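You operate a simulated robot arm through the tools that you are given. There is no shell and no other tool.

The job below is to be done with a simulated robot arm. You get a single attempt, and the scene is never put back.

TASK
Push the vent knob down and inflate the orange buoy into the green.
Fine: never past the green; buoy air valve closed again. Where these are worked on the way, their far stop is far enough and under half their travel is too little: buoy air valve.

The check looks at the end state, three seconds after you hand in, the way a careful person would. Anything else that was tipped, shoved, dropped, spilled or broken makes it a failure.

THE ROBOT
A 7-joint arm with a fingered hand, fixed in place. Base frame: the origin is on the floor under the middle of its stand, x ahead of it, y to its left, z up. Lengths are in m, angles in rad, forces in N, time in s.
It reaches about 1.023 m from its shoulder. Its first joint turns from -2.897 to 2.897 rad. Payload 4 kg.
The tool frame sits at the grasp point between the pads (the TCP): z along the fingers, y along the line on which they close. The tips reach 0.03 m beyond it. The gripper opens to 0.104 m; its body begins 0.035 m behind the TCP. The gripper is a hand of 4 fingers: y runs from the thumb to the fingers, the wrist lies at [-0.015, -0.113, -0.19] in the tool frame, and closing takes about 1.5 s.
Orientation is that of the tool frame in the base frame, as a unit quaternion [x, y, z, w]. With the fingers straight down and the wrist toward the robot, the tool's x, y and z point along [0, 1, 0], [1, 0, 0] and [0, 0, -1] of the base frame.

THE INTERFACE
- The arm moves only by the tool play_rows. Its argument "steps" is a list that holds one entry, the list of rows, each a list of 6 numbers: the shift along the tool's x, y, z in units of 100 mm (1.0 is 100 mm), then the turn, a rotation vector about the tool's x, y, z in units of 45 degrees (1.0 is 45 degrees). In form: [[[tx, ty, tz, wx, wy, wz], ...]]. A call has 1 to 20 rows; each row is the pose to reach, as a shift and turn from the pose commanded when the call began, along the tool's axes at that moment. "claw" is the finger opening in m, from 0 to 0.104, set as the call begins (left out, the last holds). A call with a number of a shift or a turn outside -1 to 1 is refused whole. A row lasts 0.2 s, in which the tool goes at most 0.05 m and 0.15 rad; a call with a longer step from one row to the next is refused whole, and so is a gripper value outside its range. A pose out of reach is approached as far as the arm can. The call stops where the force on the tool passes 40 N (or 10 N more than at its start, if that is more) or the arm is blocked; 0.2 s more then pass. Each finger travels about 0.153 m/s and halts on what it meets, pressing with about 31 N; the grip force reading is that of the motor and also rises with nothing between the fingers. The clock runs only during rows and for 0.2 s after the last one: add rows that repeat a pose to give the fingers time. It gives the time, the measured TCP pose, the force on the tool (base axes), the opening and the grip force at its end, in the units of the frame above (readings bear some noise), with the torque about the TCP (base axes, N m) and any sound that the robot's microphone picked up.
- Cameras (640 x 400 px; columns grow to the right, rows downward): "scene" is fixed at [0.2171, -0.502, 1.4557]; the picture's right is [0.89, -0.46, 0.00], its down [-0.42, -0.81, -0.40] and it looks along [0.18, 0.35, -0.92] (base axes); focal length 214 px, centre (320, 200). "wrist" rides on the gripper at [0.061, -0.092, -0.13] in the tool frame; the picture's right is [-0.81, 0.28, -0.52], its down [-0.53, -0.71, 0.46] and it looks along [-0.24, 0.64, 0.72] (tool axes); focal length 275 px, centre (320, 200). There is no depth. A picture from a camera that has moved, and an enlarged one, comes with that camera's place and axes in the base frame and with its lens.
- capture(camera): a new picture of that camera. The clock stands still meanwhile.
- move_fingers(index, middle, ring, thumb_bend, thumb_turn): sets how far each is bent, from 0 (flat) to 100 (curled in); at 30 the hand is open as for a grip, at 70 the pads meet at the TCP. One left out holds its place. A second passes; each finger stops where it meets its share of the squeeze, and holds until it gets a number again. A gripper value or a shape takes the hand back. It gives what a move gives, with no picture; readings hold the bend of each and the force on the fingers (four entries, about 0 where the hand has none), thumb and palm. thumb_turn goes from beside the hand (0) to across from the fingers (100), as for a grip.
- preshape(shape): the hand has 4 fingers and takes this shape, open, in about a second: jaw (thumb against the fingers, like two jaws); tri (thumb and two fingers); tip (a fingertip pinch); poke (one finger out to press); point (the index stretched); flat (the hand flat); cup (the hand cupped); fist (a fist). The gripper value then closes the fingers along that shape, each until it touches; the sizes above hold for jaw. It gives what a move gives, with no picture.
- close_up(camera, box): a new picture of the part [left, top, right, bottom] of that camera's present view, enlarged. The clock stands still meanwhile.
- close_job(): hands the job in; it is judged then, once.

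Nothing tells you positions but the pictures and the camera data. Unless the task says otherwise, let go and move clear before handing in.

The tools are called after ">>>" by a JSON object that holds its "method" and its "body". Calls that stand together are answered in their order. play_rows: Moves the arm, as the interface text tells. Its arguments: {"type":"object","properties":{"steps":{"type":"array","items":{"type":"array","items":{"type":"array","items":{"type":"number"}}}},"claw":{"type":"number"}},"required":["steps"]} The other tools are called the same way: preshape (shape) gives the hand a shape; move_fingers (index, middle, ring, thumb_bend, thumb_turn) moves the fingers one by one; capture (camera) takes a picture; close_up (camera, box) takes an enlarged picture of a part of a camera's view; close_job () hands the job in.

At the start:

```text
t: 0.0
tcp_pos: [0.2316, -0.3434, 1.2005]
orientation: [0.707, 0.707, 0.001, -0.001]
wrist_force: [-0.4, -0.1, 0.0]
wrist_torque: [-0.01, 0.03, 0.01]
gripper_width: 0.1035
finger_force: 0.1
shape: jaw
bend: [30.0, 30.0, 30.0, 30.0, 98.0]
finger forces: [0.0, 0.0, 0.0, 0.0, 0.0, 0.1]
```

scene: 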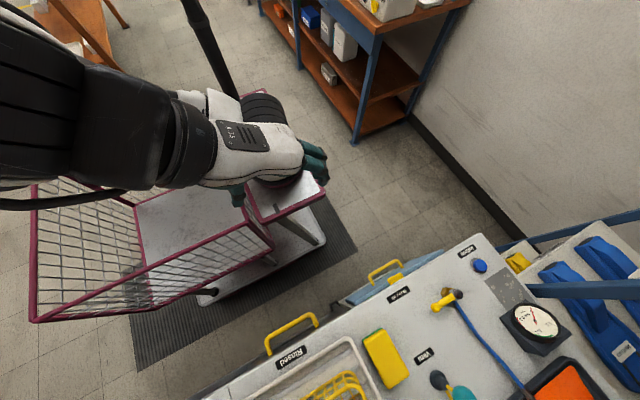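
wrist: 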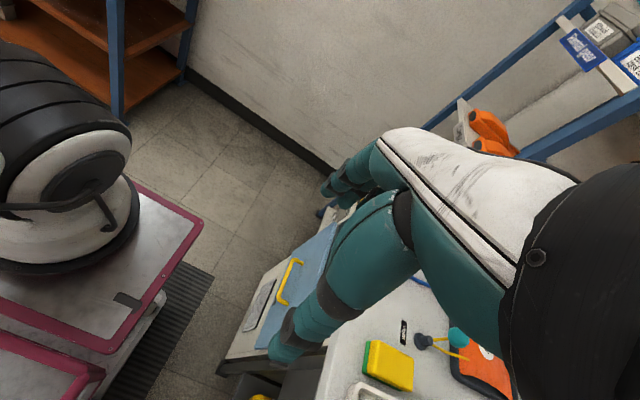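

I see a bench at the lower right of the scene with a gauge, a yellow lever valve, a vent/knob and an orange thing. I'll look closer before moving.

>>> {"method": "close_up", "body": {"camera": "scene", "box": [400, 220, 640, 400]}}

>>> {"method": "close_up", "body": {"camera": "scene", "box": [240, 230, 480, 400]}}

>>> {"method": "close_up", "body": {"camera": "wrist", "box": [220, 220, 540, 400]}}

```text
2.22 times, centred on (520, 310) of scene
camera zoom: at [0.2171, -0.502, 1.4557], right [0.89, -0.46, 0.0], down [-0.42, -0.81, -0.4], along [0.18, 0.35, -0.92], focal length 477 px, centre (-124, -44)
```

zoom: 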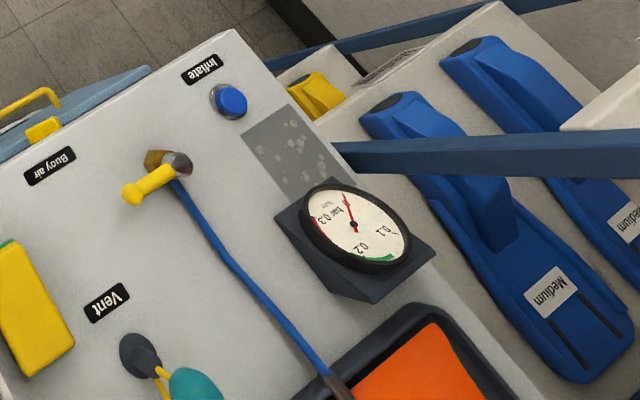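

```text
2.35 times, centred on (360, 315) of scene
camera zoom: at [0.2171, -0.502, 1.4557], right [0.89, -0.46, 0.0], down [-0.42, -0.81, -0.4], along [0.18, 0.35, -0.92], focal length 505 px, centre (226, -71)
```

zoom: 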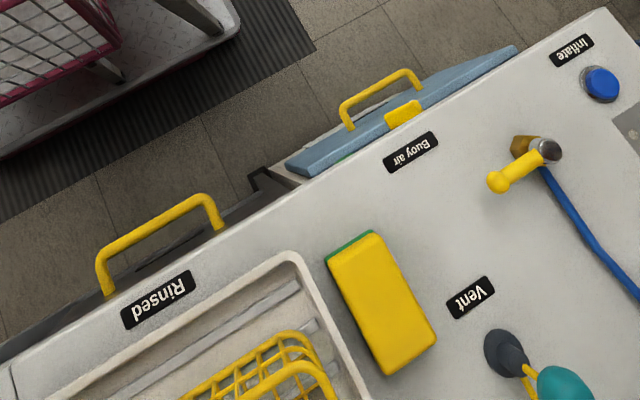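

```text
2.00 times, centred on (380, 310) of wrist
camera zoom: at [0.1395, -0.2822, 1.3304], right [0.28, -0.81, 0.52], down [-0.71, -0.53, -0.46], along [0.64, -0.24, -0.72], focal length 551 px, centre (200, -20)
```

zoom: 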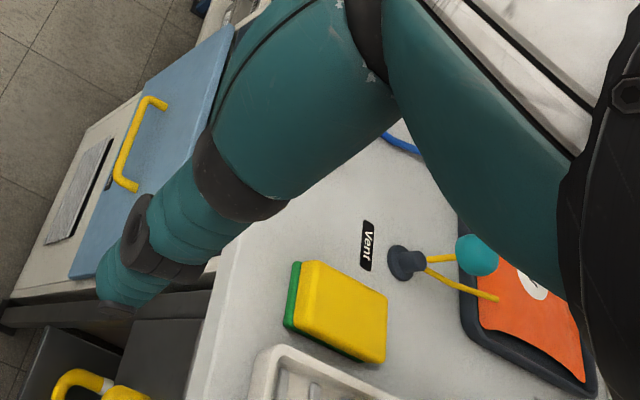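

The bench top is at about z≈0.86, with the vent plunger (teal ball) near (0.37,-0.77,0.97), the valve pivot near (0.51,-0.66) and the inflate button near (0.62,-0.635). I'll look closely at each of them.

>>> {"method": "close_up", "body": {"camera": "scene", "box": [490, 280, 590, 370]}}

>>> {"method": "close_up", "body": {"camera": "scene", "box": [410, 330, 500, 400]}}

>>> {"method": "close_up", "body": {"camera": "scene", "box": [420, 240, 520, 320]}}

>>> {"method": "close_up", "body": {"camera": "wrist", "box": [390, 300, 520, 400]}}

```text
4.44 times, centred on (540, 325) of scene
camera zoom: at [0.2171, -0.502, 1.4557], right [0.89, -0.46, 0.0], down [-0.42, -0.81, -0.4], along [0.18, 0.35, -0.92], focal length 953 px, centre (-658, -356)
```

zoom: 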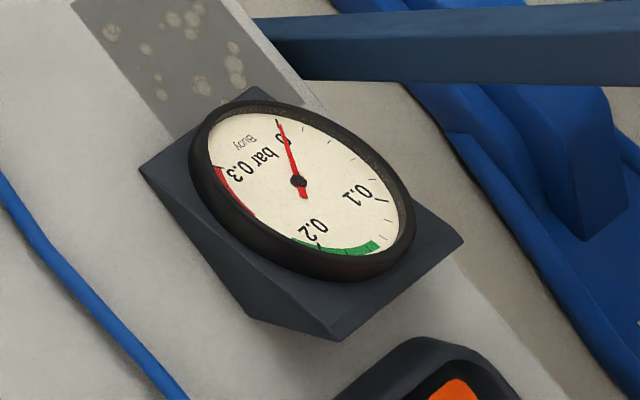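

```text
5.71 times, centred on (455, 365) of scene
camera zoom: at [0.2171, -0.502, 1.4557], right [0.89, -0.46, 0.0], down [-0.42, -0.81, -0.4], along [0.18, 0.35, -0.92], focal length 1226 px, centre (-451, -743)
```

zoom: 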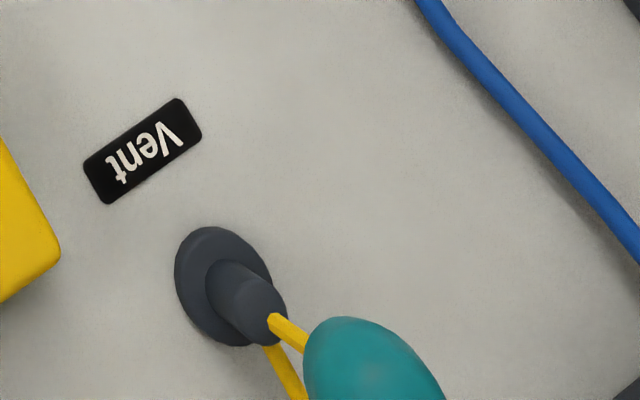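

```text
5.00 times, centred on (470, 280) of scene
camera zoom: at [0.2171, -0.502, 1.4557], right [0.89, -0.46, 0.0], down [-0.42, -0.81, -0.4], along [0.18, 0.35, -0.92], focal length 1072 px, centre (-430, -200)
```

zoom: 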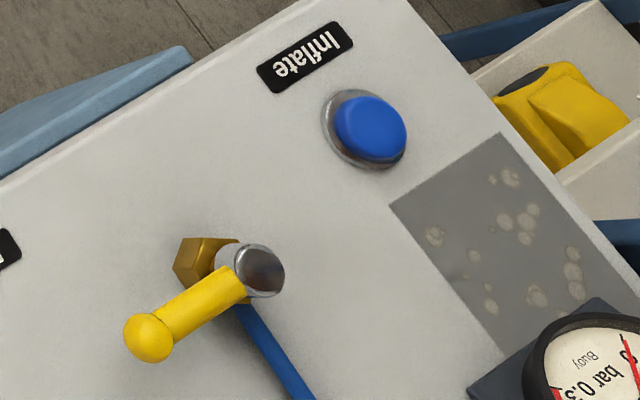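

```text
4.00 times, centred on (455, 350) of wrist
camera zoom: at [0.1395, -0.2822, 1.3304], right [0.28, -0.81, 0.52], down [-0.71, -0.53, -0.46], along [0.64, -0.24, -0.72], focal length 1101 px, centre (-220, -400)
```

zoom: 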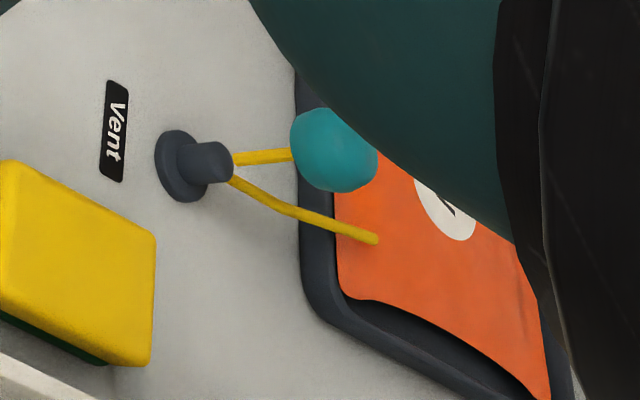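

The vent is a gray sleeve with a yellow stem and a teal ball, and its hose runs to the orange buoy. The gauge reads about 0, with green at roughly 0.15–0.2. I'll move toward the vent at height first.

>>> {"method": "play_rows", "body": {"steps": [[[-0.25, 0.1, 0, 0, 0, 0], [-0.5, 0.2, 0, 0, 0, 0], [-0.75, 0.25, 0, 0, 0, 0], [-1.0, 0.33, 0, 0, 0, 0]]], "claw": 0.104}}

>>> {"method": "play_rows", "body": {"steps": [[[-0.25, 0.1, 0, 0, 0, 0], [-0.5, 0.2, 0, 0, 0, 0], [-0.75, 0.25, 0, 0, 0, 0], [-1.0, 0.33, 0, 0, 0, 0]]]}}

>>> {"method": "capture", "body": {"camera": "wrist"}}

>>> {"method": "capture", "body": {"camera": "scene"}}

```text
t: 1.0
tcp_pos: [0.2652, -0.443, 1.1986]
orientation: [0.706, 0.708, 0.0, 0.001]
wrist_force: [-0.6, -0.5, 0.1]
wrist_torque: [-0.02, -0.04, 0.02]
gripper_width: 0.1037
finger_force: 0.0
shape: jaw
bend: [30.0, 30.0, 30.0, 30.0, 98.0]
finger forces: [0.1, 0.1, 0.1, 0.0, 0.0, 0.0]
```

```text
t: 2.0
tcp_pos: [0.2987, -0.5415, 1.1999]
orientation: [0.707, 0.707, 0.0, 0.0]
wrist_force: [0.8, 0.2, 0.6]
wrist_torque: [0.0, 0.0, 0.01]
gripper_width: 0.1033
finger_force: 0.1
shape: jaw
bend: [30.0, 30.0, 30.0, 30.0, 98.0]
finger forces: [0.0, 0.0, 0.1, 0.0, 0.0, 0.0]
```

```text
taken
camera wrist: at [0.2061, -0.4814, 1.33], right [0.28, -0.81, 0.52], down [-0.71, -0.53, -0.45], along [0.64, -0.24, -0.72], focal length 275 px, centre (320, 200)
```

wrist: 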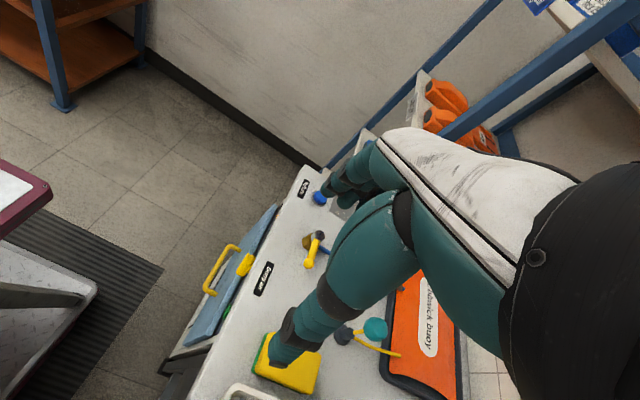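

```text
taken
```

scene: 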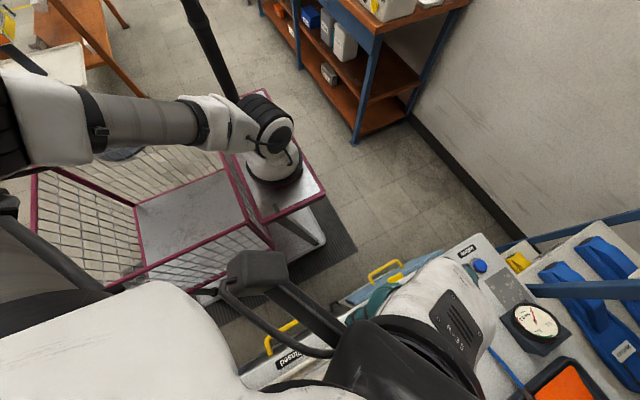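

My estimate of the ball from the new wrist view agrees: about (0.365,-0.765,0.969). I'll continue until the hand is above it.

>>> {"method": "play_rows", "body": {"steps": [[[-0.25, 0.1, 0, 0, 0, 0], [-0.5, 0.2, 0, 0, 0, 0], [-0.75, 0.25, 0, 0, 0, 0], [-1.0, 0.33, 0, 0, 0, 0]]]}}

>>> {"method": "play_rows", "body": {"steps": [[[-0.25, 0.1, 0, 0, 0, 0], [-0.5, 0.2, 0, 0, 0, 0], [-0.75, 0.25, 0, 0, 0, 0], [-1.0, 0.33, 0, 0, 0, 0]]]}}

>>> {"method": "capture", "body": {"camera": "wrist"}}

>>> {"method": "capture", "body": {"camera": "scene"}}

```text
t: 3.0
tcp_pos: [0.3319, -0.6432, 1.2004]
orientation: [0.706, 0.708, -0.001, 0.0]
wrist_force: [0.4, 0.6, 0.0]
wrist_torque: [-0.04, -0.01, 0.01]
gripper_width: 0.1035
finger_force: 0.1
shape: jaw
bend: [30.0, 30.0, 30.0, 30.0, 98.0]
finger forces: [0.0, 0.0, 0.0, 0.0, 0.0, 0.1]
```

```text
t: 4.0
tcp_pos: [0.3641, -0.7426, 1.1981]
orientation: [0.707, 0.707, -0.001, 0.0]
wrist_force: [-0.2, -0.5, -0.1]
wrist_torque: [-0.02, -0.01, 0.01]
gripper_width: 0.1037
finger_force: 0.1
shape: jaw
bend: [30.0, 30.0, 30.0, 30.0, 98.0]
finger forces: [0.0, 0.1, 0.1, 0.0, 0.0, 0.0]
```

```text
taken
camera wrist: at [0.2717, -0.6816, 1.3293], right [0.27, -0.81, 0.52], down [-0.71, -0.53, -0.46], along [0.65, -0.24, -0.72], focal length 275 px, centre (320, 200)
```

wrist: 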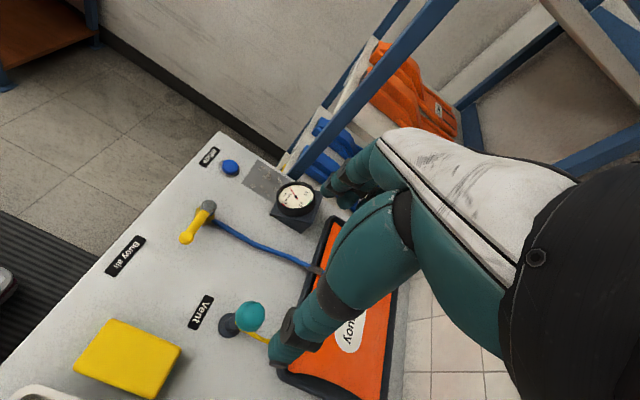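

```text
taken
```

scene: 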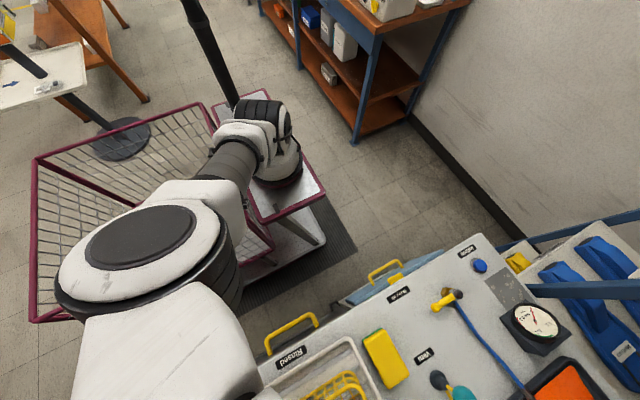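

I now have a good overview. I'll zoom in on the parts from this viewpoint.

>>> {"method": "close_up", "body": {"camera": "wrist", "box": [150, 130, 350, 255]}}

>>> {"method": "close_up", "body": {"camera": "wrist", "box": [180, 280, 300, 360]}}

```text
3.20 times, centred on (250, 192) of wrist
camera zoom: at [0.2717, -0.6816, 1.3293], right [0.27, -0.81, 0.52], down [-0.71, -0.53, -0.46], along [0.65, -0.24, -0.72], focal length 881 px, centre (544, 224)
```

zoom: 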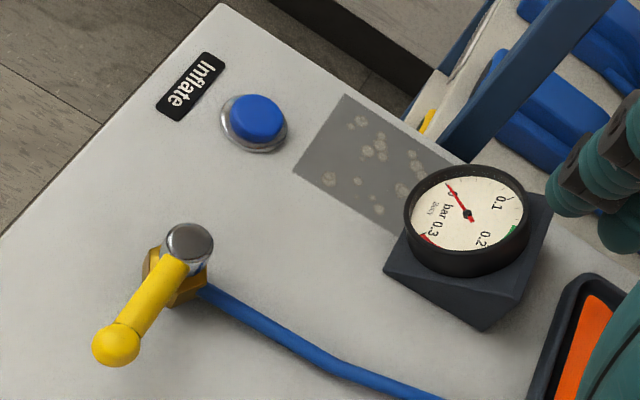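

```text
5.00 times, centred on (240, 320) of wrist
camera zoom: at [0.2717, -0.6816, 1.3293], right [0.27, -0.81, 0.52], down [-0.71, -0.53, -0.46], along [0.65, -0.24, -0.72], focal length 1376 px, centre (720, -400)
```

zoom: 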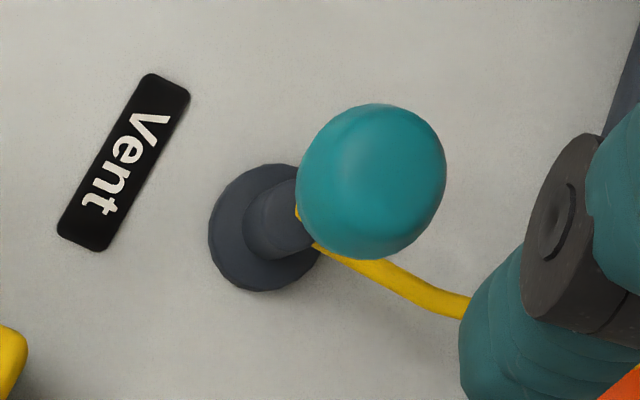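

The ball sits at about (0.368,-0.771,0.963), vertically above its sleeve. I'll align over it and go down partway, then check.

>>> {"method": "play_rows", "body": {"steps": [[[-0.15, 0.04, 0.2, 0, 0, 0], [-0.276, 0.044, 0.5, 0, 0, 0], [-0.276, 0.044, 0.8, 0, 0, 0], [-0.276, 0.044, 1.0, 0, 0, 0]]]}}

>>> {"method": "capture", "body": {"camera": "wrist"}}

>>> {"method": "capture", "body": {"camera": "scene"}}

```text
t: 5.0
tcp_pos: [0.3697, -0.7727, 1.0984]
orientation: [0.707, 0.707, -0.001, 0.0]
wrist_force: [-0.8, 0.1, -0.3]
wrist_torque: [-0.05, -0.05, 0.03]
gripper_width: 0.1036
finger_force: 0.1
shape: jaw
bend: [30.0, 30.0, 30.0, 30.0, 98.0]
finger forces: [0.1, 0.0, 0.0, 0.1, 0.0, 0.0]
```

```text
taken
camera wrist: at [0.2776, -0.7113, 1.2293], right [0.28, -0.81, 0.52], down [-0.71, -0.53, -0.46], along [0.64, -0.24, -0.72], focal length 275 px, centre (320, 200)
```

wrist: 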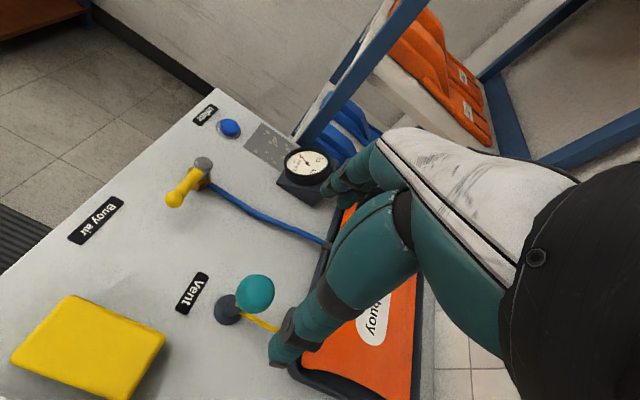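

```text
taken
```

scene: 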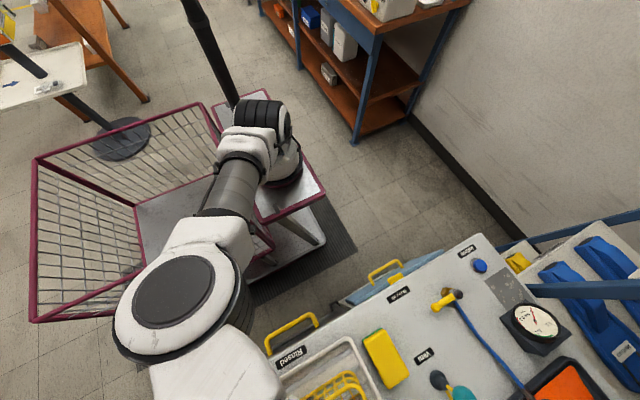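

The prediction matches the picture (ball at pixel 255,293). I'll descend the rest of the way with the hand open around the ball.

>>> {"method": "play_rows", "body": {"steps": [[[0, 0, 0.25, 0, 0, 0], [0, 0, 0.5, 0, 0, 0], [0, 0, 0.75, 0, 0, 0], [0, 0, 1.0, 0, 0, 0]]]}}

>>> {"method": "capture", "body": {"camera": "wrist"}}

```text
t: 6.0
tcp_pos: [0.3681, -0.7718, 0.9988]
orientation: [0.708, 0.706, 0.0, 0.0]
wrist_force: [-0.6, 0.7, -0.3]
wrist_torque: [-0.01, -0.01, -0.01]
gripper_width: 0.1039
finger_force: 0.0
shape: jaw
bend: [30.0, 30.0, 30.0, 30.0, 98.0]
finger forces: [0.0, 0.0, 0.0, 0.1, 0.0, 0.1]
```

```text
taken
camera wrist: at [0.2758, -0.71, 1.13], right [0.28, -0.81, 0.52], down [-0.71, -0.53, -0.46], along [0.64, -0.24, -0.72], focal length 275 px, centre (320, 200)
```

wrist: 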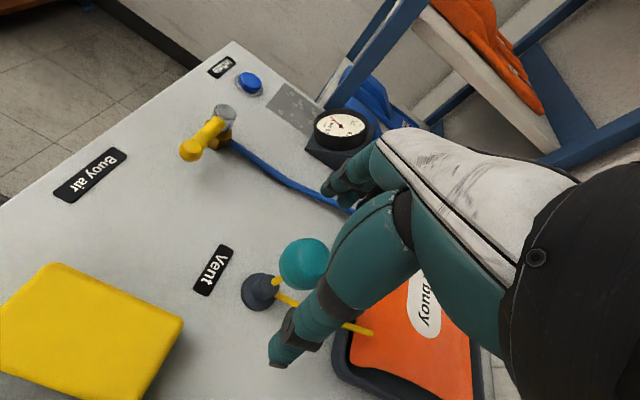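

The ball is between thumb and fingers. I'll lower to the ball's equator and close on it gently.

>>> {"method": "play_rows", "body": {"steps": [[[0, 0, 0.17, 0, 0, 0], [0, 0, 0.33, 0, 0, 0]]]}}

>>> {"method": "capture", "body": {"camera": "wrist"}}

```text
t: 6.6
tcp_pos: [0.3689, -0.7714, 0.9654]
orientation: [0.706, 0.708, -0.001, 0.0]
wrist_force: [-0.4, 0.3, -0.4]
wrist_torque: [0.01, 0.04, 0.0]
gripper_width: 0.1036
finger_force: 0.1
shape: jaw
bend: [30.0, 30.0, 30.0, 30.0, 98.0]
finger forces: [0.1, 0.0, 0.0, 0.1, 0.0, 0.1]
```

```text
taken
camera wrist: at [0.276, -0.7094, 1.0968], right [0.28, -0.81, 0.52], down [-0.71, -0.53, -0.45], along [0.64, -0.24, -0.72], focal length 275 px, centre (320, 200)
```

wrist: 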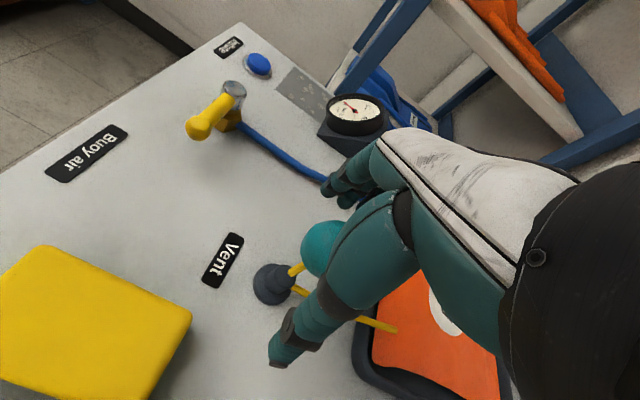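

The ball is centred at the grasp point. I'll close the fingers onto it.

>>> {"method": "play_rows", "body": {"steps": [[[0, 0, 0, 0, 0, 0], [0, 0, 0, 0, 0, 0], [0, 0, 0, 0, 0, 0], [0, 0, 0, 0, 0, 0], [0, 0, 0, 0, 0, 0], [0, 0, 0, 0, 0, 0], [0, 0, 0, 0, 0, 0]]], "claw": 0.03}}

>>> {"method": "capture", "body": {"camera": "wrist"}}

```text
t: 8.2
tcp_pos: [0.3687, -0.7708, 0.9663]
orientation: [0.707, 0.707, 0.0, 0.0]
wrist_force: [0.9, 0.4, 0.3]
wrist_torque: [0.0, -0.02, -0.03]
gripper_width: 0.0305
finger_force: 0.1
shape: jaw
bend: [74.0, 54.0, 52.0, 74.0, 100.0]
finger forces: [0.1, 0.3, 0.0, 0.0, 0.0, 0.0]
```

```text
taken
camera wrist: at [0.276, -0.7095, 1.097], right [0.28, -0.81, 0.52], down [-0.71, -0.53, -0.46], along [0.64, -0.24, -0.72], focal length 275 px, centre (320, 200)
```

wrist: 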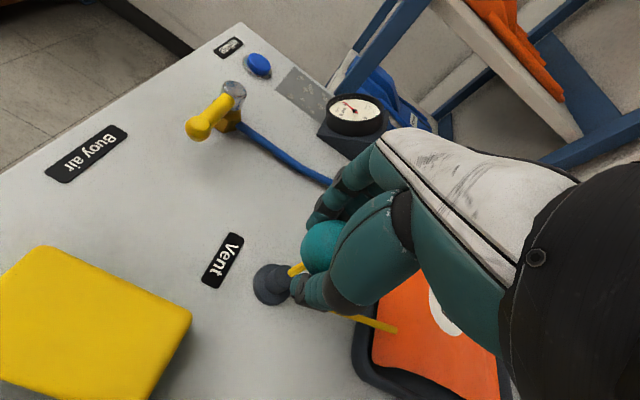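

>>> {"method": "close_up", "body": {"camera": "wrist", "box": [240, 140, 440, 340]}}

>>> {"method": "close_up", "body": {"camera": "scene", "box": [400, 300, 540, 400]}}

```text
2.00 times, centred on (340, 240) of wrist
camera zoom: at [0.276, -0.7095, 1.097], right [0.28, -0.81, 0.52], down [-0.71, -0.53, -0.46], along [0.64, -0.24, -0.72], focal length 551 px, centre (280, 120)
```

zoom: 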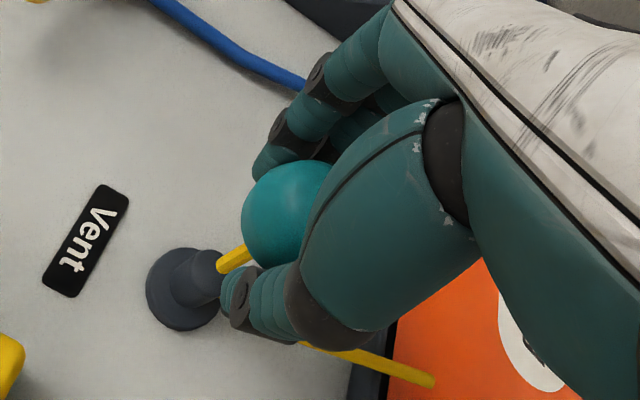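

```text
4.00 times, centred on (470, 350) of scene
camera zoom: at [0.2171, -0.502, 1.4557], right [0.89, -0.46, 0.0], down [-0.42, -0.81, -0.4], along [0.18, 0.35, -0.92], focal length 858 px, centre (-280, -400)
```

zoom: 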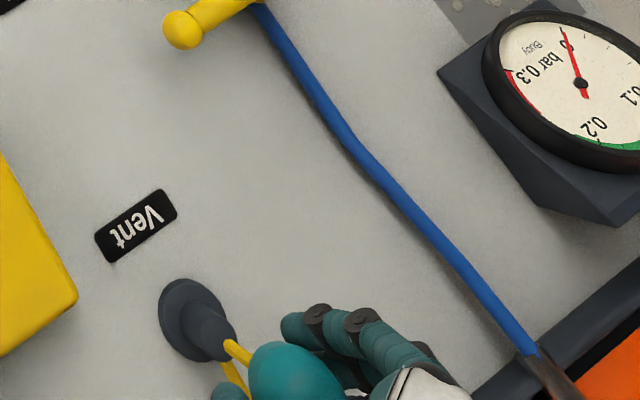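

The thumb curled under the ball instead of gripping it, so that would block the push. I'll open, lift clear and press from above with a fist instead.

>>> {"method": "play_rows", "body": {"steps": [[[0, 0, 0, 0, 0, 0], [0, 0, 0, 0, 0, 0], [0, 0, 0, 0, 0, 0], [0, 0, 0, 0, 0, 0], [0, 0, 0, 0, 0, 0]]], "claw": 0.104}}

>>> {"method": "play_rows", "body": {"steps": [[[0, 0, -0.2, 0, 0, 0], [0, 0, -0.45, 0, 0, 0], [0, 0, -0.7, 0, 0, 0], [0, 0, -1.0, 0, 0, 0]]]}}

>>> {"method": "preshape", "body": {"shape": "fist"}}

>>> {"method": "capture", "body": {"camera": "wrist"}}

>>> {"method": "capture", "body": {"camera": "scene"}}

```text
t: 9.4
tcp_pos: [0.3681, -0.7704, 0.967]
orientation: [0.707, 0.707, 0.0, 0.0]
wrist_force: [0.1, 0.2, 0.9]
wrist_torque: [-0.05, -0.01, -0.03]
gripper_width: 0.1039
finger_force: 0.0
shape: jaw
bend: [30.0, 30.0, 30.0, 30.0, 98.0]
finger forces: [0.1, 0.0, 0.1, 0.0, 0.1, 0.1]
```

```text
t: 10.4
tcp_pos: [0.3691, -0.7698, 1.0673]
orientation: [0.706, 0.708, 0.0, 0.0]
wrist_force: [0.3, -1.0, -0.8]
wrist_torque: [-0.01, 0.0, 0.0]
gripper_width: 0.1037
finger_force: 0.0
shape: jaw
bend: [30.0, 30.0, 30.0, 30.0, 98.0]
finger forces: [0.0, 0.0, 0.0, 0.0, 0.0, 0.0]
```

```text
t: 11.3
tcp_pos: [0.3696, -0.7706, 1.0669]
orientation: [0.707, 0.707, 0.001, 0.0]
wrist_force: [0.3, 0.2, -0.4]
wrist_torque: [0.0, 0.03, -0.01]
gripper_width: 0.0003
finger_force: 0.0
shape: fist
bend: [100.0, 100.0, 100.0, 86.0, 85.0]
finger forces: [0.0, 0.1, 0.0, 0.1, 0.1, 0.0]
```

```text
taken
camera wrist: at [0.2768, -0.7098, 1.198], right [0.28, -0.81, 0.52], down [-0.71, -0.53, -0.46], along [0.64, -0.24, -0.72], focal length 275 px, centre (320, 200)
```

wrist: 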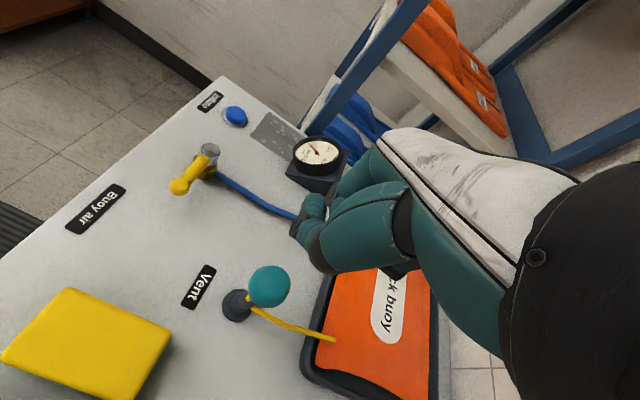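

```text
taken
```

scene: 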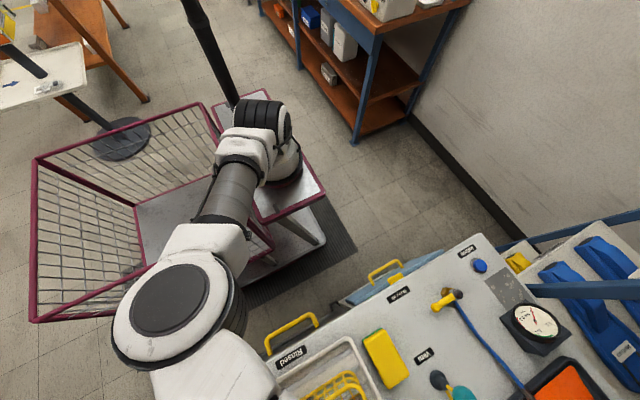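

The fist is formed and the ball is directly below. I'll press down slowly and watch the force.

>>> {"method": "play_rows", "body": {"steps": [[[0, 0, 0.15, 0, 0, 0], [0, 0, 0.3, 0, 0, 0], [0, 0, 0.4, 0, 0, 0], [0, 0, 0.5, 0, 0, 0], [0, 0, 0.6, 0, 0, 0], [0, 0, 0.65, 0, 0, 0], [0, 0, 0.7, 0, 0, 0]]]}}

>>> {"method": "capture", "body": {"camera": "wrist"}}

>>> {"method": "close_up", "body": {"camera": "scene", "box": [400, 300, 540, 400]}}

```text
t: 12.9
tcp_pos: [0.37, -0.7708, 0.9963]
orientation: [0.707, 0.707, 0.0, -0.001]
wrist_force: [-0.1, 0.1, -0.8]
wrist_torque: [0.0, 0.01, 0.0]
gripper_width: 0.0
finger_force: 0.1
shape: fist
bend: [100.0, 100.0, 100.0, 86.0, 85.0]
finger forces: [0.0, 0.0, 0.1, 0.1, 0.0, 0.1]
```

```text
taken
camera wrist: at [0.2769, -0.7095, 1.1271], right [0.28, -0.81, 0.52], down [-0.71, -0.53, -0.46], along [0.65, -0.24, -0.72], focal length 275 px, centre (320, 200)
```

wrist: 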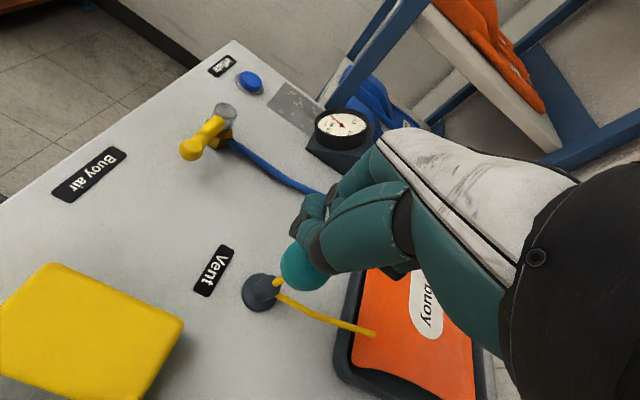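

```text
4.00 times, centred on (470, 350) of scene
camera zoom: at [0.2171, -0.502, 1.4557], right [0.89, -0.46, 0.0], down [-0.42, -0.81, -0.4], along [0.18, 0.35, -0.92], focal length 858 px, centre (-280, -400)
```

zoom: 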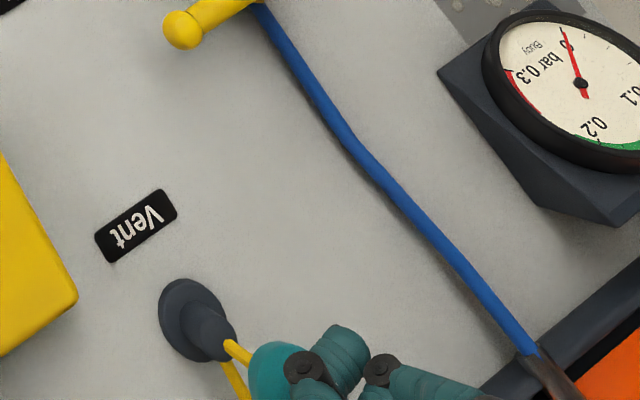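

The fist is slightly beyond the ball in x, so I'll shift back about 12 mm and continue pressing slowly.

>>> {"method": "play_rows", "body": {"steps": [[[0, -0.12, 0, 0, 0, 0], [0, -0.12, 0.05, 0, 0, 0], [0, -0.12, 0.1, 0, 0, 0], [0, -0.12, 0.15, 0, 0, 0], [0, -0.12, 0.2, 0, 0, 0], [0, -0.12, 0.25, 0, 0, 0], [0, -0.12, 0.3, 0, 0, 0]]]}}

>>> {"method": "capture", "body": {"camera": "wrist"}}

>>> {"method": "close_up", "body": {"camera": "scene", "box": [400, 300, 540, 400]}}

```text
t: 14.5
tcp_pos: [0.3562, -0.7709, 0.9657]
orientation: [0.707, 0.707, 0.0, 0.001]
wrist_force: [0.5, -1.4, 1.5]
wrist_torque: [0.01, -0.06, -0.01]
gripper_width: 0.0
finger_force: 0.0
shape: fist
bend: [100.0, 100.0, 100.0, 86.0, 85.0]
finger forces: [0.0, 2.0, 0.0, 0.0, 0.1, 0.0]
```

```text
taken
camera wrist: at [0.2637, -0.7096, 1.0975], right [0.28, -0.81, 0.52], down [-0.71, -0.53, -0.46], along [0.64, -0.24, -0.72], focal length 275 px, centre (320, 200)
```

wrist: 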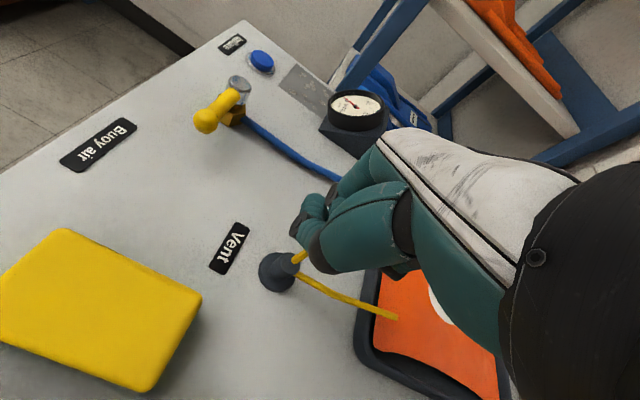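

```text
4.00 times, centred on (470, 350) of scene
camera zoom: at [0.2171, -0.502, 1.4557], right [0.89, -0.46, 0.0], down [-0.42, -0.81, -0.4], along [0.18, 0.35, -0.92], focal length 858 px, centre (-280, -400)
```

zoom: 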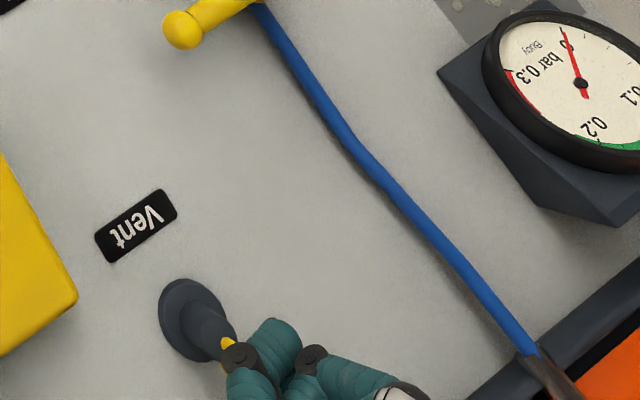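

Contact has just begun, with about 2 N on the middle finger. I'll continue pressing down.

>>> {"method": "play_rows", "body": {"steps": [[[0, 0, 0.05, 0, 0, 0], [0, 0, 0.1, 0, 0, 0], [0, 0, 0.15, 0, 0, 0], [0, 0, 0.2, 0, 0, 0], [0, 0, 0.25, 0, 0, 0]]]}}

>>> {"method": "close_up", "body": {"camera": "wrist", "box": [220, 160, 420, 320]}}

>>> {"method": "close_up", "body": {"camera": "scene", "box": [400, 300, 540, 400]}}

```text
t: 15.7
tcp_pos: [0.3587, -0.7719, 0.941]
orientation: [0.707, 0.707, -0.001, 0.0]
wrist_force: [1.2, 0.6, 0.2]
wrist_torque: [0.0, 0.0, 0.0]
gripper_width: 0.0
finger_force: 0.1
shape: fist
bend: [100.0, 100.0, 100.0, 86.0, 85.0]
finger forces: [0.0, 0.5, 0.1, 0.1, 0.1, 0.0]
```

```text
2.50 times, centred on (320, 240) of wrist
camera zoom: at [0.2639, -0.7099, 1.0725], right [0.28, -0.81, 0.52], down [-0.71, -0.53, -0.46], along [0.65, -0.24, -0.72], focal length 688 px, centre (320, 100)
```

zoom: 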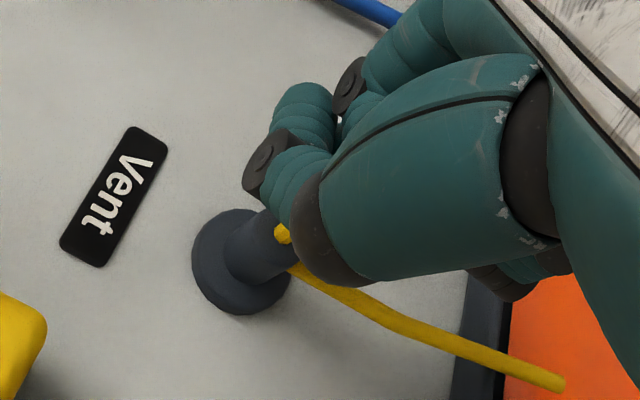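

```text
4.00 times, centred on (470, 350) of scene
camera zoom: at [0.2171, -0.502, 1.4557], right [0.89, -0.46, 0.0], down [-0.42, -0.81, -0.4], along [0.18, 0.35, -0.92], focal length 858 px, centre (-280, -400)
```

zoom: 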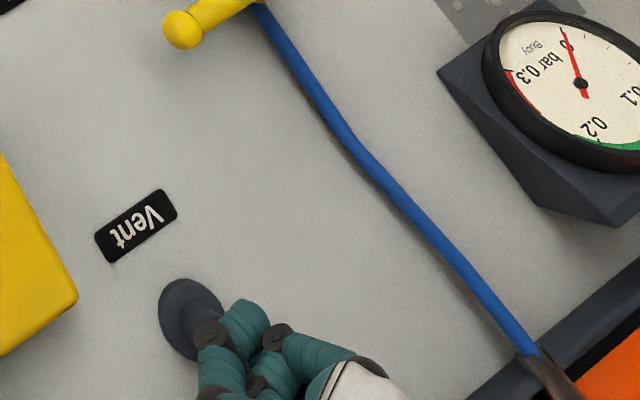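

The knob is moving down easily. I'll continue until it meets its stop.

>>> {"method": "play_rows", "body": {"steps": [[[0, 0, 0.05, 0, 0, 0], [0, 0, 0.1, 0, 0, 0], [0, 0, 0.15, 0, 0, 0], [0, 0, 0.2, 0, 0, 0], [0, 0, 0.25, 0, 0, 0], [0, 0, 0.3, 0, 0, 0]]]}}

>>> {"method": "close_up", "body": {"camera": "wrist", "box": [220, 160, 420, 320]}}

>>> {"method": "close_up", "body": {"camera": "scene", "box": [400, 300, 540, 400]}}

```text
t: 16.4
tcp_pos: [0.3597, -0.7706, 0.9377]
orientation: [0.707, 0.707, 0.0, 0.006]
wrist_force: [1.1, -0.6, 16.6]
wrist_torque: [-0.12, -0.33, 0.0]
gripper_width: 0.0003
finger_force: 0.0
shape: fist
bend: [100.0, 100.0, 100.0, 86.0, 85.0]
finger forces: [0.1, 16.9, 0.0, 0.0, 0.7, 0.1]
stopped in row 3: the force on the tool passed its limit at 45 N (the readings are from after the stop); the commanded pose is now the measured one
```

```text
2.50 times, centred on (320, 240) of wrist
camera zoom: at [0.2657, -0.7097, 1.0678], right [0.27, -0.81, 0.53], down [-0.71, -0.54, -0.46], along [0.65, -0.25, -0.72], focal length 688 px, centre (320, 100)
```

zoom: 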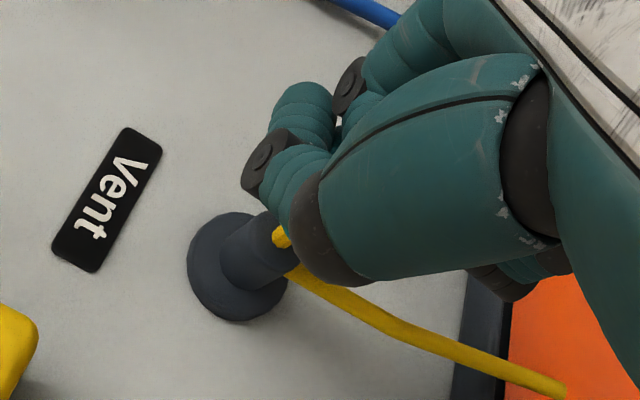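

```text
4.00 times, centred on (470, 350) of scene
camera zoom: at [0.2171, -0.502, 1.4557], right [0.89, -0.46, 0.0], down [-0.42, -0.81, -0.4], along [0.18, 0.35, -0.92], focal length 858 px, centre (-280, -400)
```

zoom: 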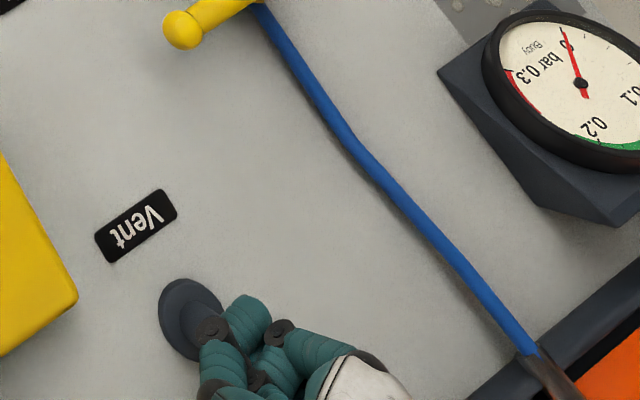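

It hit a hard stop at 45 N after about 28 mm of travel. I'll lift off and check that the knob stays down.

>>> {"method": "play_rows", "body": {"steps": [[[0, 0, -0.1, 0, 0, 0], [0, 0, -0.3, 0, 0, 0], [0, 0, -0.55, 0, 0, 0], [0, 0, -0.8, 0, 0, 0], [0, 0, -1.0, 0, 0, 0]]]}}

>>> {"method": "capture", "body": {"camera": "wrist"}}

>>> {"method": "close_up", "body": {"camera": "wrist", "box": [190, 240, 310, 340]}}

>>> {"method": "close_up", "body": {"camera": "scene", "box": [400, 300, 540, 400]}}

```text
t: 17.6
tcp_pos: [0.3578, -0.7702, 1.0344]
orientation: [0.706, 0.708, 0.0, 0.005]
wrist_force: [0.1, -0.1, 0.0]
wrist_torque: [-0.01, 0.04, -0.02]
gripper_width: 0.0
finger_force: 0.0
shape: fist
bend: [100.0, 100.0, 100.0, 86.0, 85.0]
finger forces: [0.0, 0.1, 0.0, 0.0, 0.0, 0.1]
```

```text
taken
camera wrist: at [0.2644, -0.7095, 1.1653], right [0.27, -0.81, 0.52], down [-0.71, -0.54, -0.46], along [0.65, -0.25, -0.72], focal length 275 px, centre (320, 200)
```

wrist: 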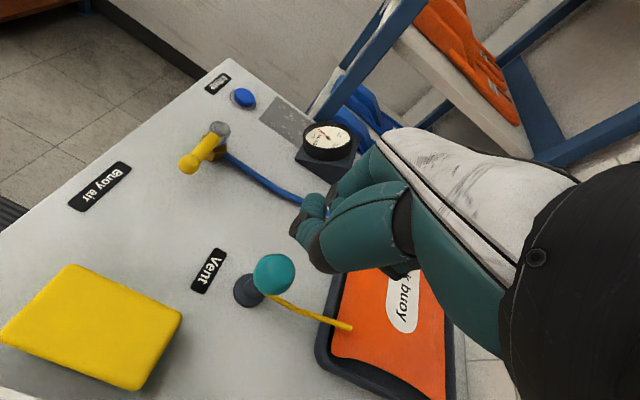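

```text
4.00 times, centred on (250, 290) of wrist
camera zoom: at [0.2644, -0.7095, 1.1653], right [0.27, -0.81, 0.52], down [-0.71, -0.54, -0.46], along [0.65, -0.25, -0.72], focal length 1101 px, centre (600, -160)
```

zoom: 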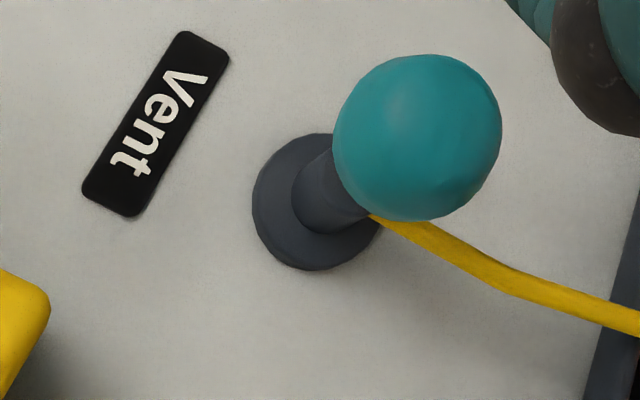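

```text
4.00 times, centred on (470, 350) of scene
camera zoom: at [0.2171, -0.502, 1.4557], right [0.89, -0.46, 0.0], down [-0.42, -0.81, -0.4], along [0.18, 0.35, -0.92], focal length 858 px, centre (-280, -400)
```

zoom: 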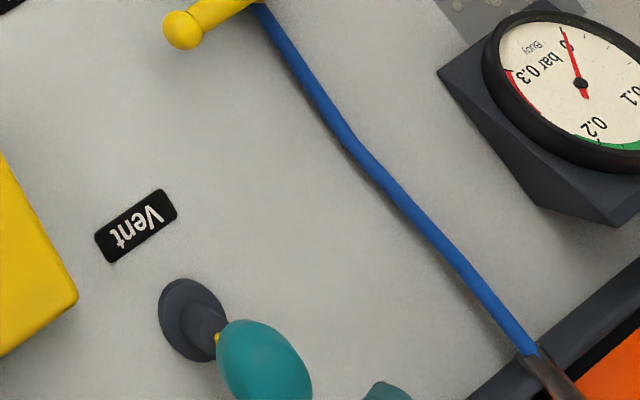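

The knob stays down, with the ball centre now near z≈0.936. Next is the air valve: I'll raise the hand, move toward it and turn so the hand reaches in from the front, toward −y.

>>> {"method": "play_rows", "body": {"steps": [[[0.1, 0.1, -0.3, 0, 0, 0], [0.4, 0.3, -0.5, 0, 0, 0], [0.7, 0.55, -0.7, 0, 0, 0], [1.0, 0.8, -0.85, 0, 0, 0]]]}}

>>> {"method": "preshape", "body": {"shape": "jaw"}}

>>> {"method": "play_rows", "body": {"steps": [[[0.1, 0, 0, 0, 0, 0.17], [0.2, 0, 0, 0, 0, 0.34], [0.3, 0, 0, 0, 0, 0.51], [0.4, 0, 0, 0, 0, 0.68], [0.5, 0, 0, 0, 0, 0.85], [0.6, 0, 0, 0, 0, 1.0]]]}}

>>> {"method": "capture", "body": {"camera": "wrist"}}

>>> {"method": "capture", "body": {"camera": "scene"}}

```text
t: 18.6
tcp_pos: [0.4369, -0.6699, 1.1221]
orientation: [0.707, 0.707, 0.0, 0.005]
wrist_force: [-0.7, -0.4, -0.2]
wrist_torque: [0.0, 0.02, -0.02]
gripper_width: 0.0
finger_force: 0.1
shape: fist
bend: [100.0, 100.0, 100.0, 86.0, 85.0]
finger forces: [0.0, 0.0, 0.1, 0.1, 0.0, 0.1]
```

```text
t: 19.5
tcp_pos: [0.4386, -0.6687, 1.1209]
orientation: [0.707, 0.707, 0.001, 0.004]
wrist_force: [0.1, -0.1, -0.6]
wrist_torque: [0.0, -0.01, 0.03]
gripper_width: 0.1038
finger_force: 0.1
shape: jaw
bend: [30.0, 30.0, 30.0, 30.0, 97.0]
finger forces: [0.0, 0.0, 0.1, 0.0, 0.0, 0.1]
```

```text
t: 20.9
tcp_pos: [0.4381, -0.6088, 1.1201]
orientation: [0.924, 0.381, 0.003, 0.003]
wrist_force: [0.0, 0.7, -0.8]
wrist_torque: [0.0, 0.0, 0.02]
gripper_width: 0.1039
finger_force: 0.1
shape: jaw
bend: [30.0, 30.0, 30.0, 30.0, 97.0]
finger forces: [0.0, 0.0, 0.1, 0.1, 0.1, 0.0]
```

```text
taken
camera wrist: at [0.4145, -0.5012, 1.2503], right [-0.38, -0.76, 0.52], down [-0.88, 0.13, -0.46], along [0.29, -0.63, -0.72], focal length 275 px, centre (320, 200)
```

wrist: 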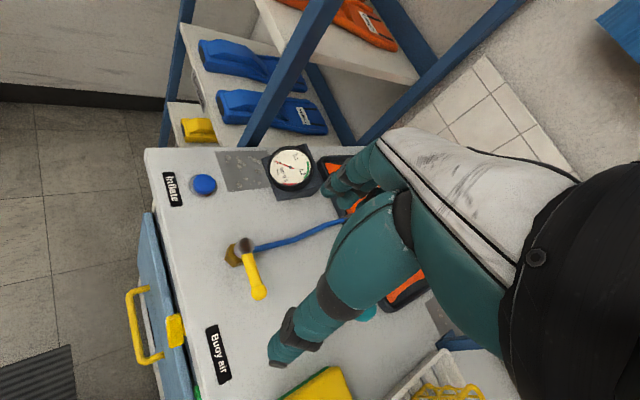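

```text
taken
```

scene: 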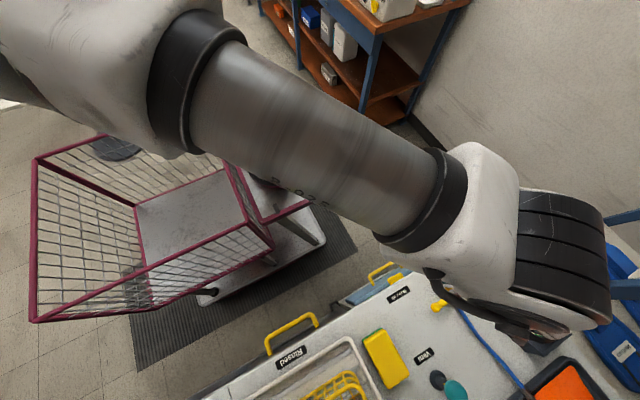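

>>> {"method": "close_up", "body": {"camera": "wrist", "box": [200, 210, 300, 310]}}

>>> {"method": "close_up", "body": {"camera": "wrist", "box": [250, 140, 330, 200]}}

```text
4.00 times, centred on (250, 260) of wrist
camera zoom: at [0.4145, -0.5012, 1.2503], right [-0.38, -0.76, 0.52], down [-0.88, 0.13, -0.46], along [0.29, -0.63, -0.72], focal length 1101 px, centre (600, -40)
```

zoom: 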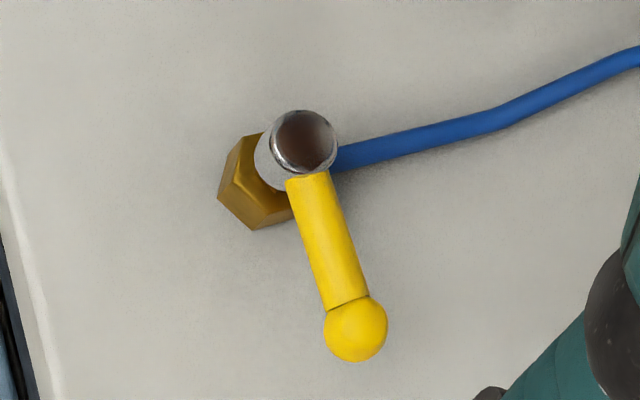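

```text
6.67 times, centred on (290, 170) of wrist
camera zoom: at [0.4145, -0.5012, 1.2503], right [-0.38, -0.76, 0.52], down [-0.88, 0.13, -0.46], along [0.29, -0.63, -0.72], focal length 1835 px, centre (520, 400)
```

zoom: 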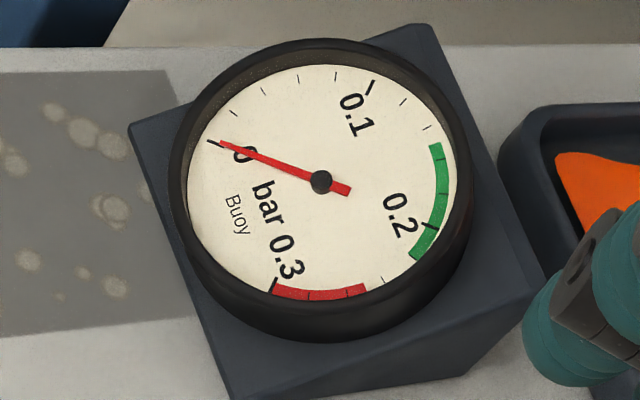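

The gauge reads 0, with green spanning about 0.155–0.22. The valve pivot is at (0.505,-0.648) and the lever tip at (0.443,-0.648,0.907), pointing −x. I'll finish the turn so thumb and fingers can straddle the lever.

>>> {"method": "play_rows", "body": {"steps": [[[0, 0, 0, 0, 0, 0.17], [0, 0, 0, 0, 0, 0.34], [0, 0, 0, 0, 0, 0.51], [0, 0, 0, 0, 0, 0.68], [0, 0, 0, 0, 0, 0.85], [0, 0, 0, 0, 0, 1.0]]], "claw": 0.07}}

>>> {"method": "capture", "body": {"camera": "wrist"}}

>>> {"method": "capture", "body": {"camera": "scene"}}

```text
t: 22.3
tcp_pos: [0.4372, -0.6107, 1.12]
orientation: [1.0, -0.001, 0.003, 0.003]
wrist_force: [-0.2, -0.1, 0.7]
wrist_torque: [0.02, -0.01, -0.01]
gripper_width: 0.0704
finger_force: 0.0
shape: jaw
bend: [28.0, 38.0, 35.0, 60.0, 99.0]
finger forces: [0.0, 0.1, 0.0, 0.0, 0.0, 0.0]
```

```text
taken
camera wrist: at [0.4969, -0.5184, 1.2513], right [-0.81, -0.27, 0.51], down [-0.53, 0.71, -0.46], along [-0.24, -0.65, -0.72], focal length 275 px, centre (320, 200)
```

wrist: 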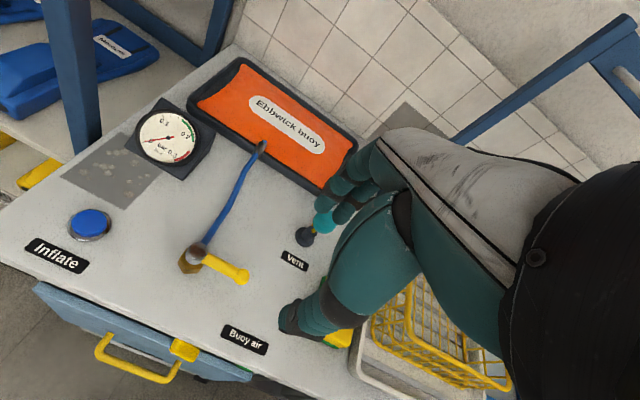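

```text
taken
```

scene: 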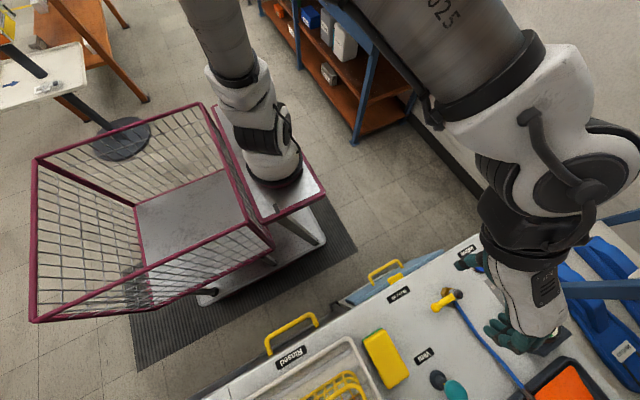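

The wrist view now shows the button, gauge, valve and vent together. I'll open the hand and come down around the lever tip, in stages.

>>> {"method": "play_rows", "body": {"steps": [[[0.05, 0.15, 0.25, 0, 0, 0], [0.1, 0.3, 0.5, 0, 0, 0], [0.1, 0.38, 0.75, 0, 0, 0], [0.1, 0.38, 1.0, 0, 0, 0], [0.1, 0.38, 1.0, 0, 0, 0]]], "claw": 0.104}}

>>> {"method": "capture", "body": {"camera": "wrist"}}

>>> {"method": "capture", "body": {"camera": "scene"}}

```text
t: 23.5
tcp_pos: [0.4487, -0.6477, 1.0187]
orientation: [1.0, 0.0, 0.003, 0.003]
wrist_force: [0.5, 0.5, -1.6]
wrist_torque: [-0.01, 0.01, 0.01]
gripper_width: 0.1039
finger_force: 0.0
shape: jaw
bend: [30.0, 30.0, 30.0, 30.0, 98.0]
finger forces: [0.1, 0.0, 0.1, 0.0, 0.0, 0.0]
```

```text
taken
camera wrist: at [0.508, -0.5555, 1.1495], right [-0.81, -0.27, 0.51], down [-0.53, 0.71, -0.46], along [-0.24, -0.65, -0.72], focal length 275 px, centre (320, 200)
```

wrist: 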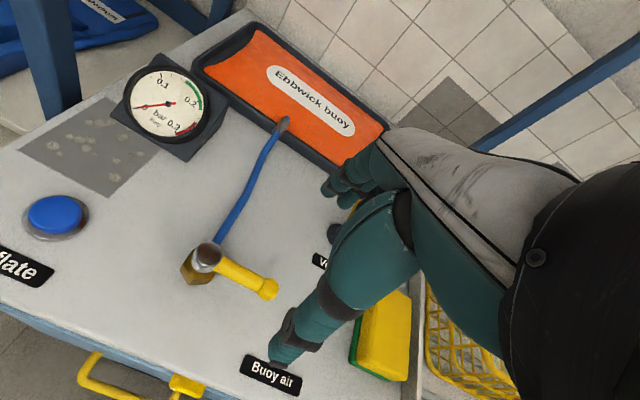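

```text
taken
```

scene: 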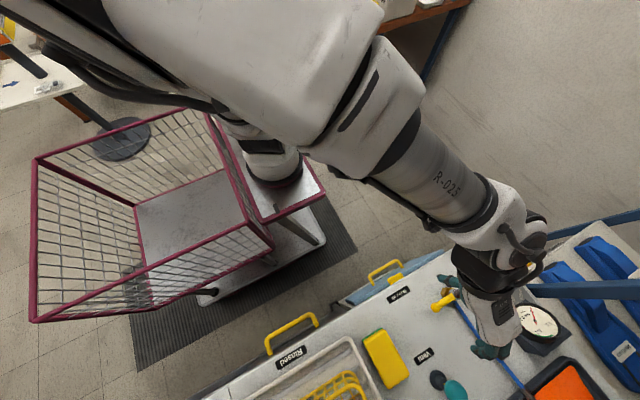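

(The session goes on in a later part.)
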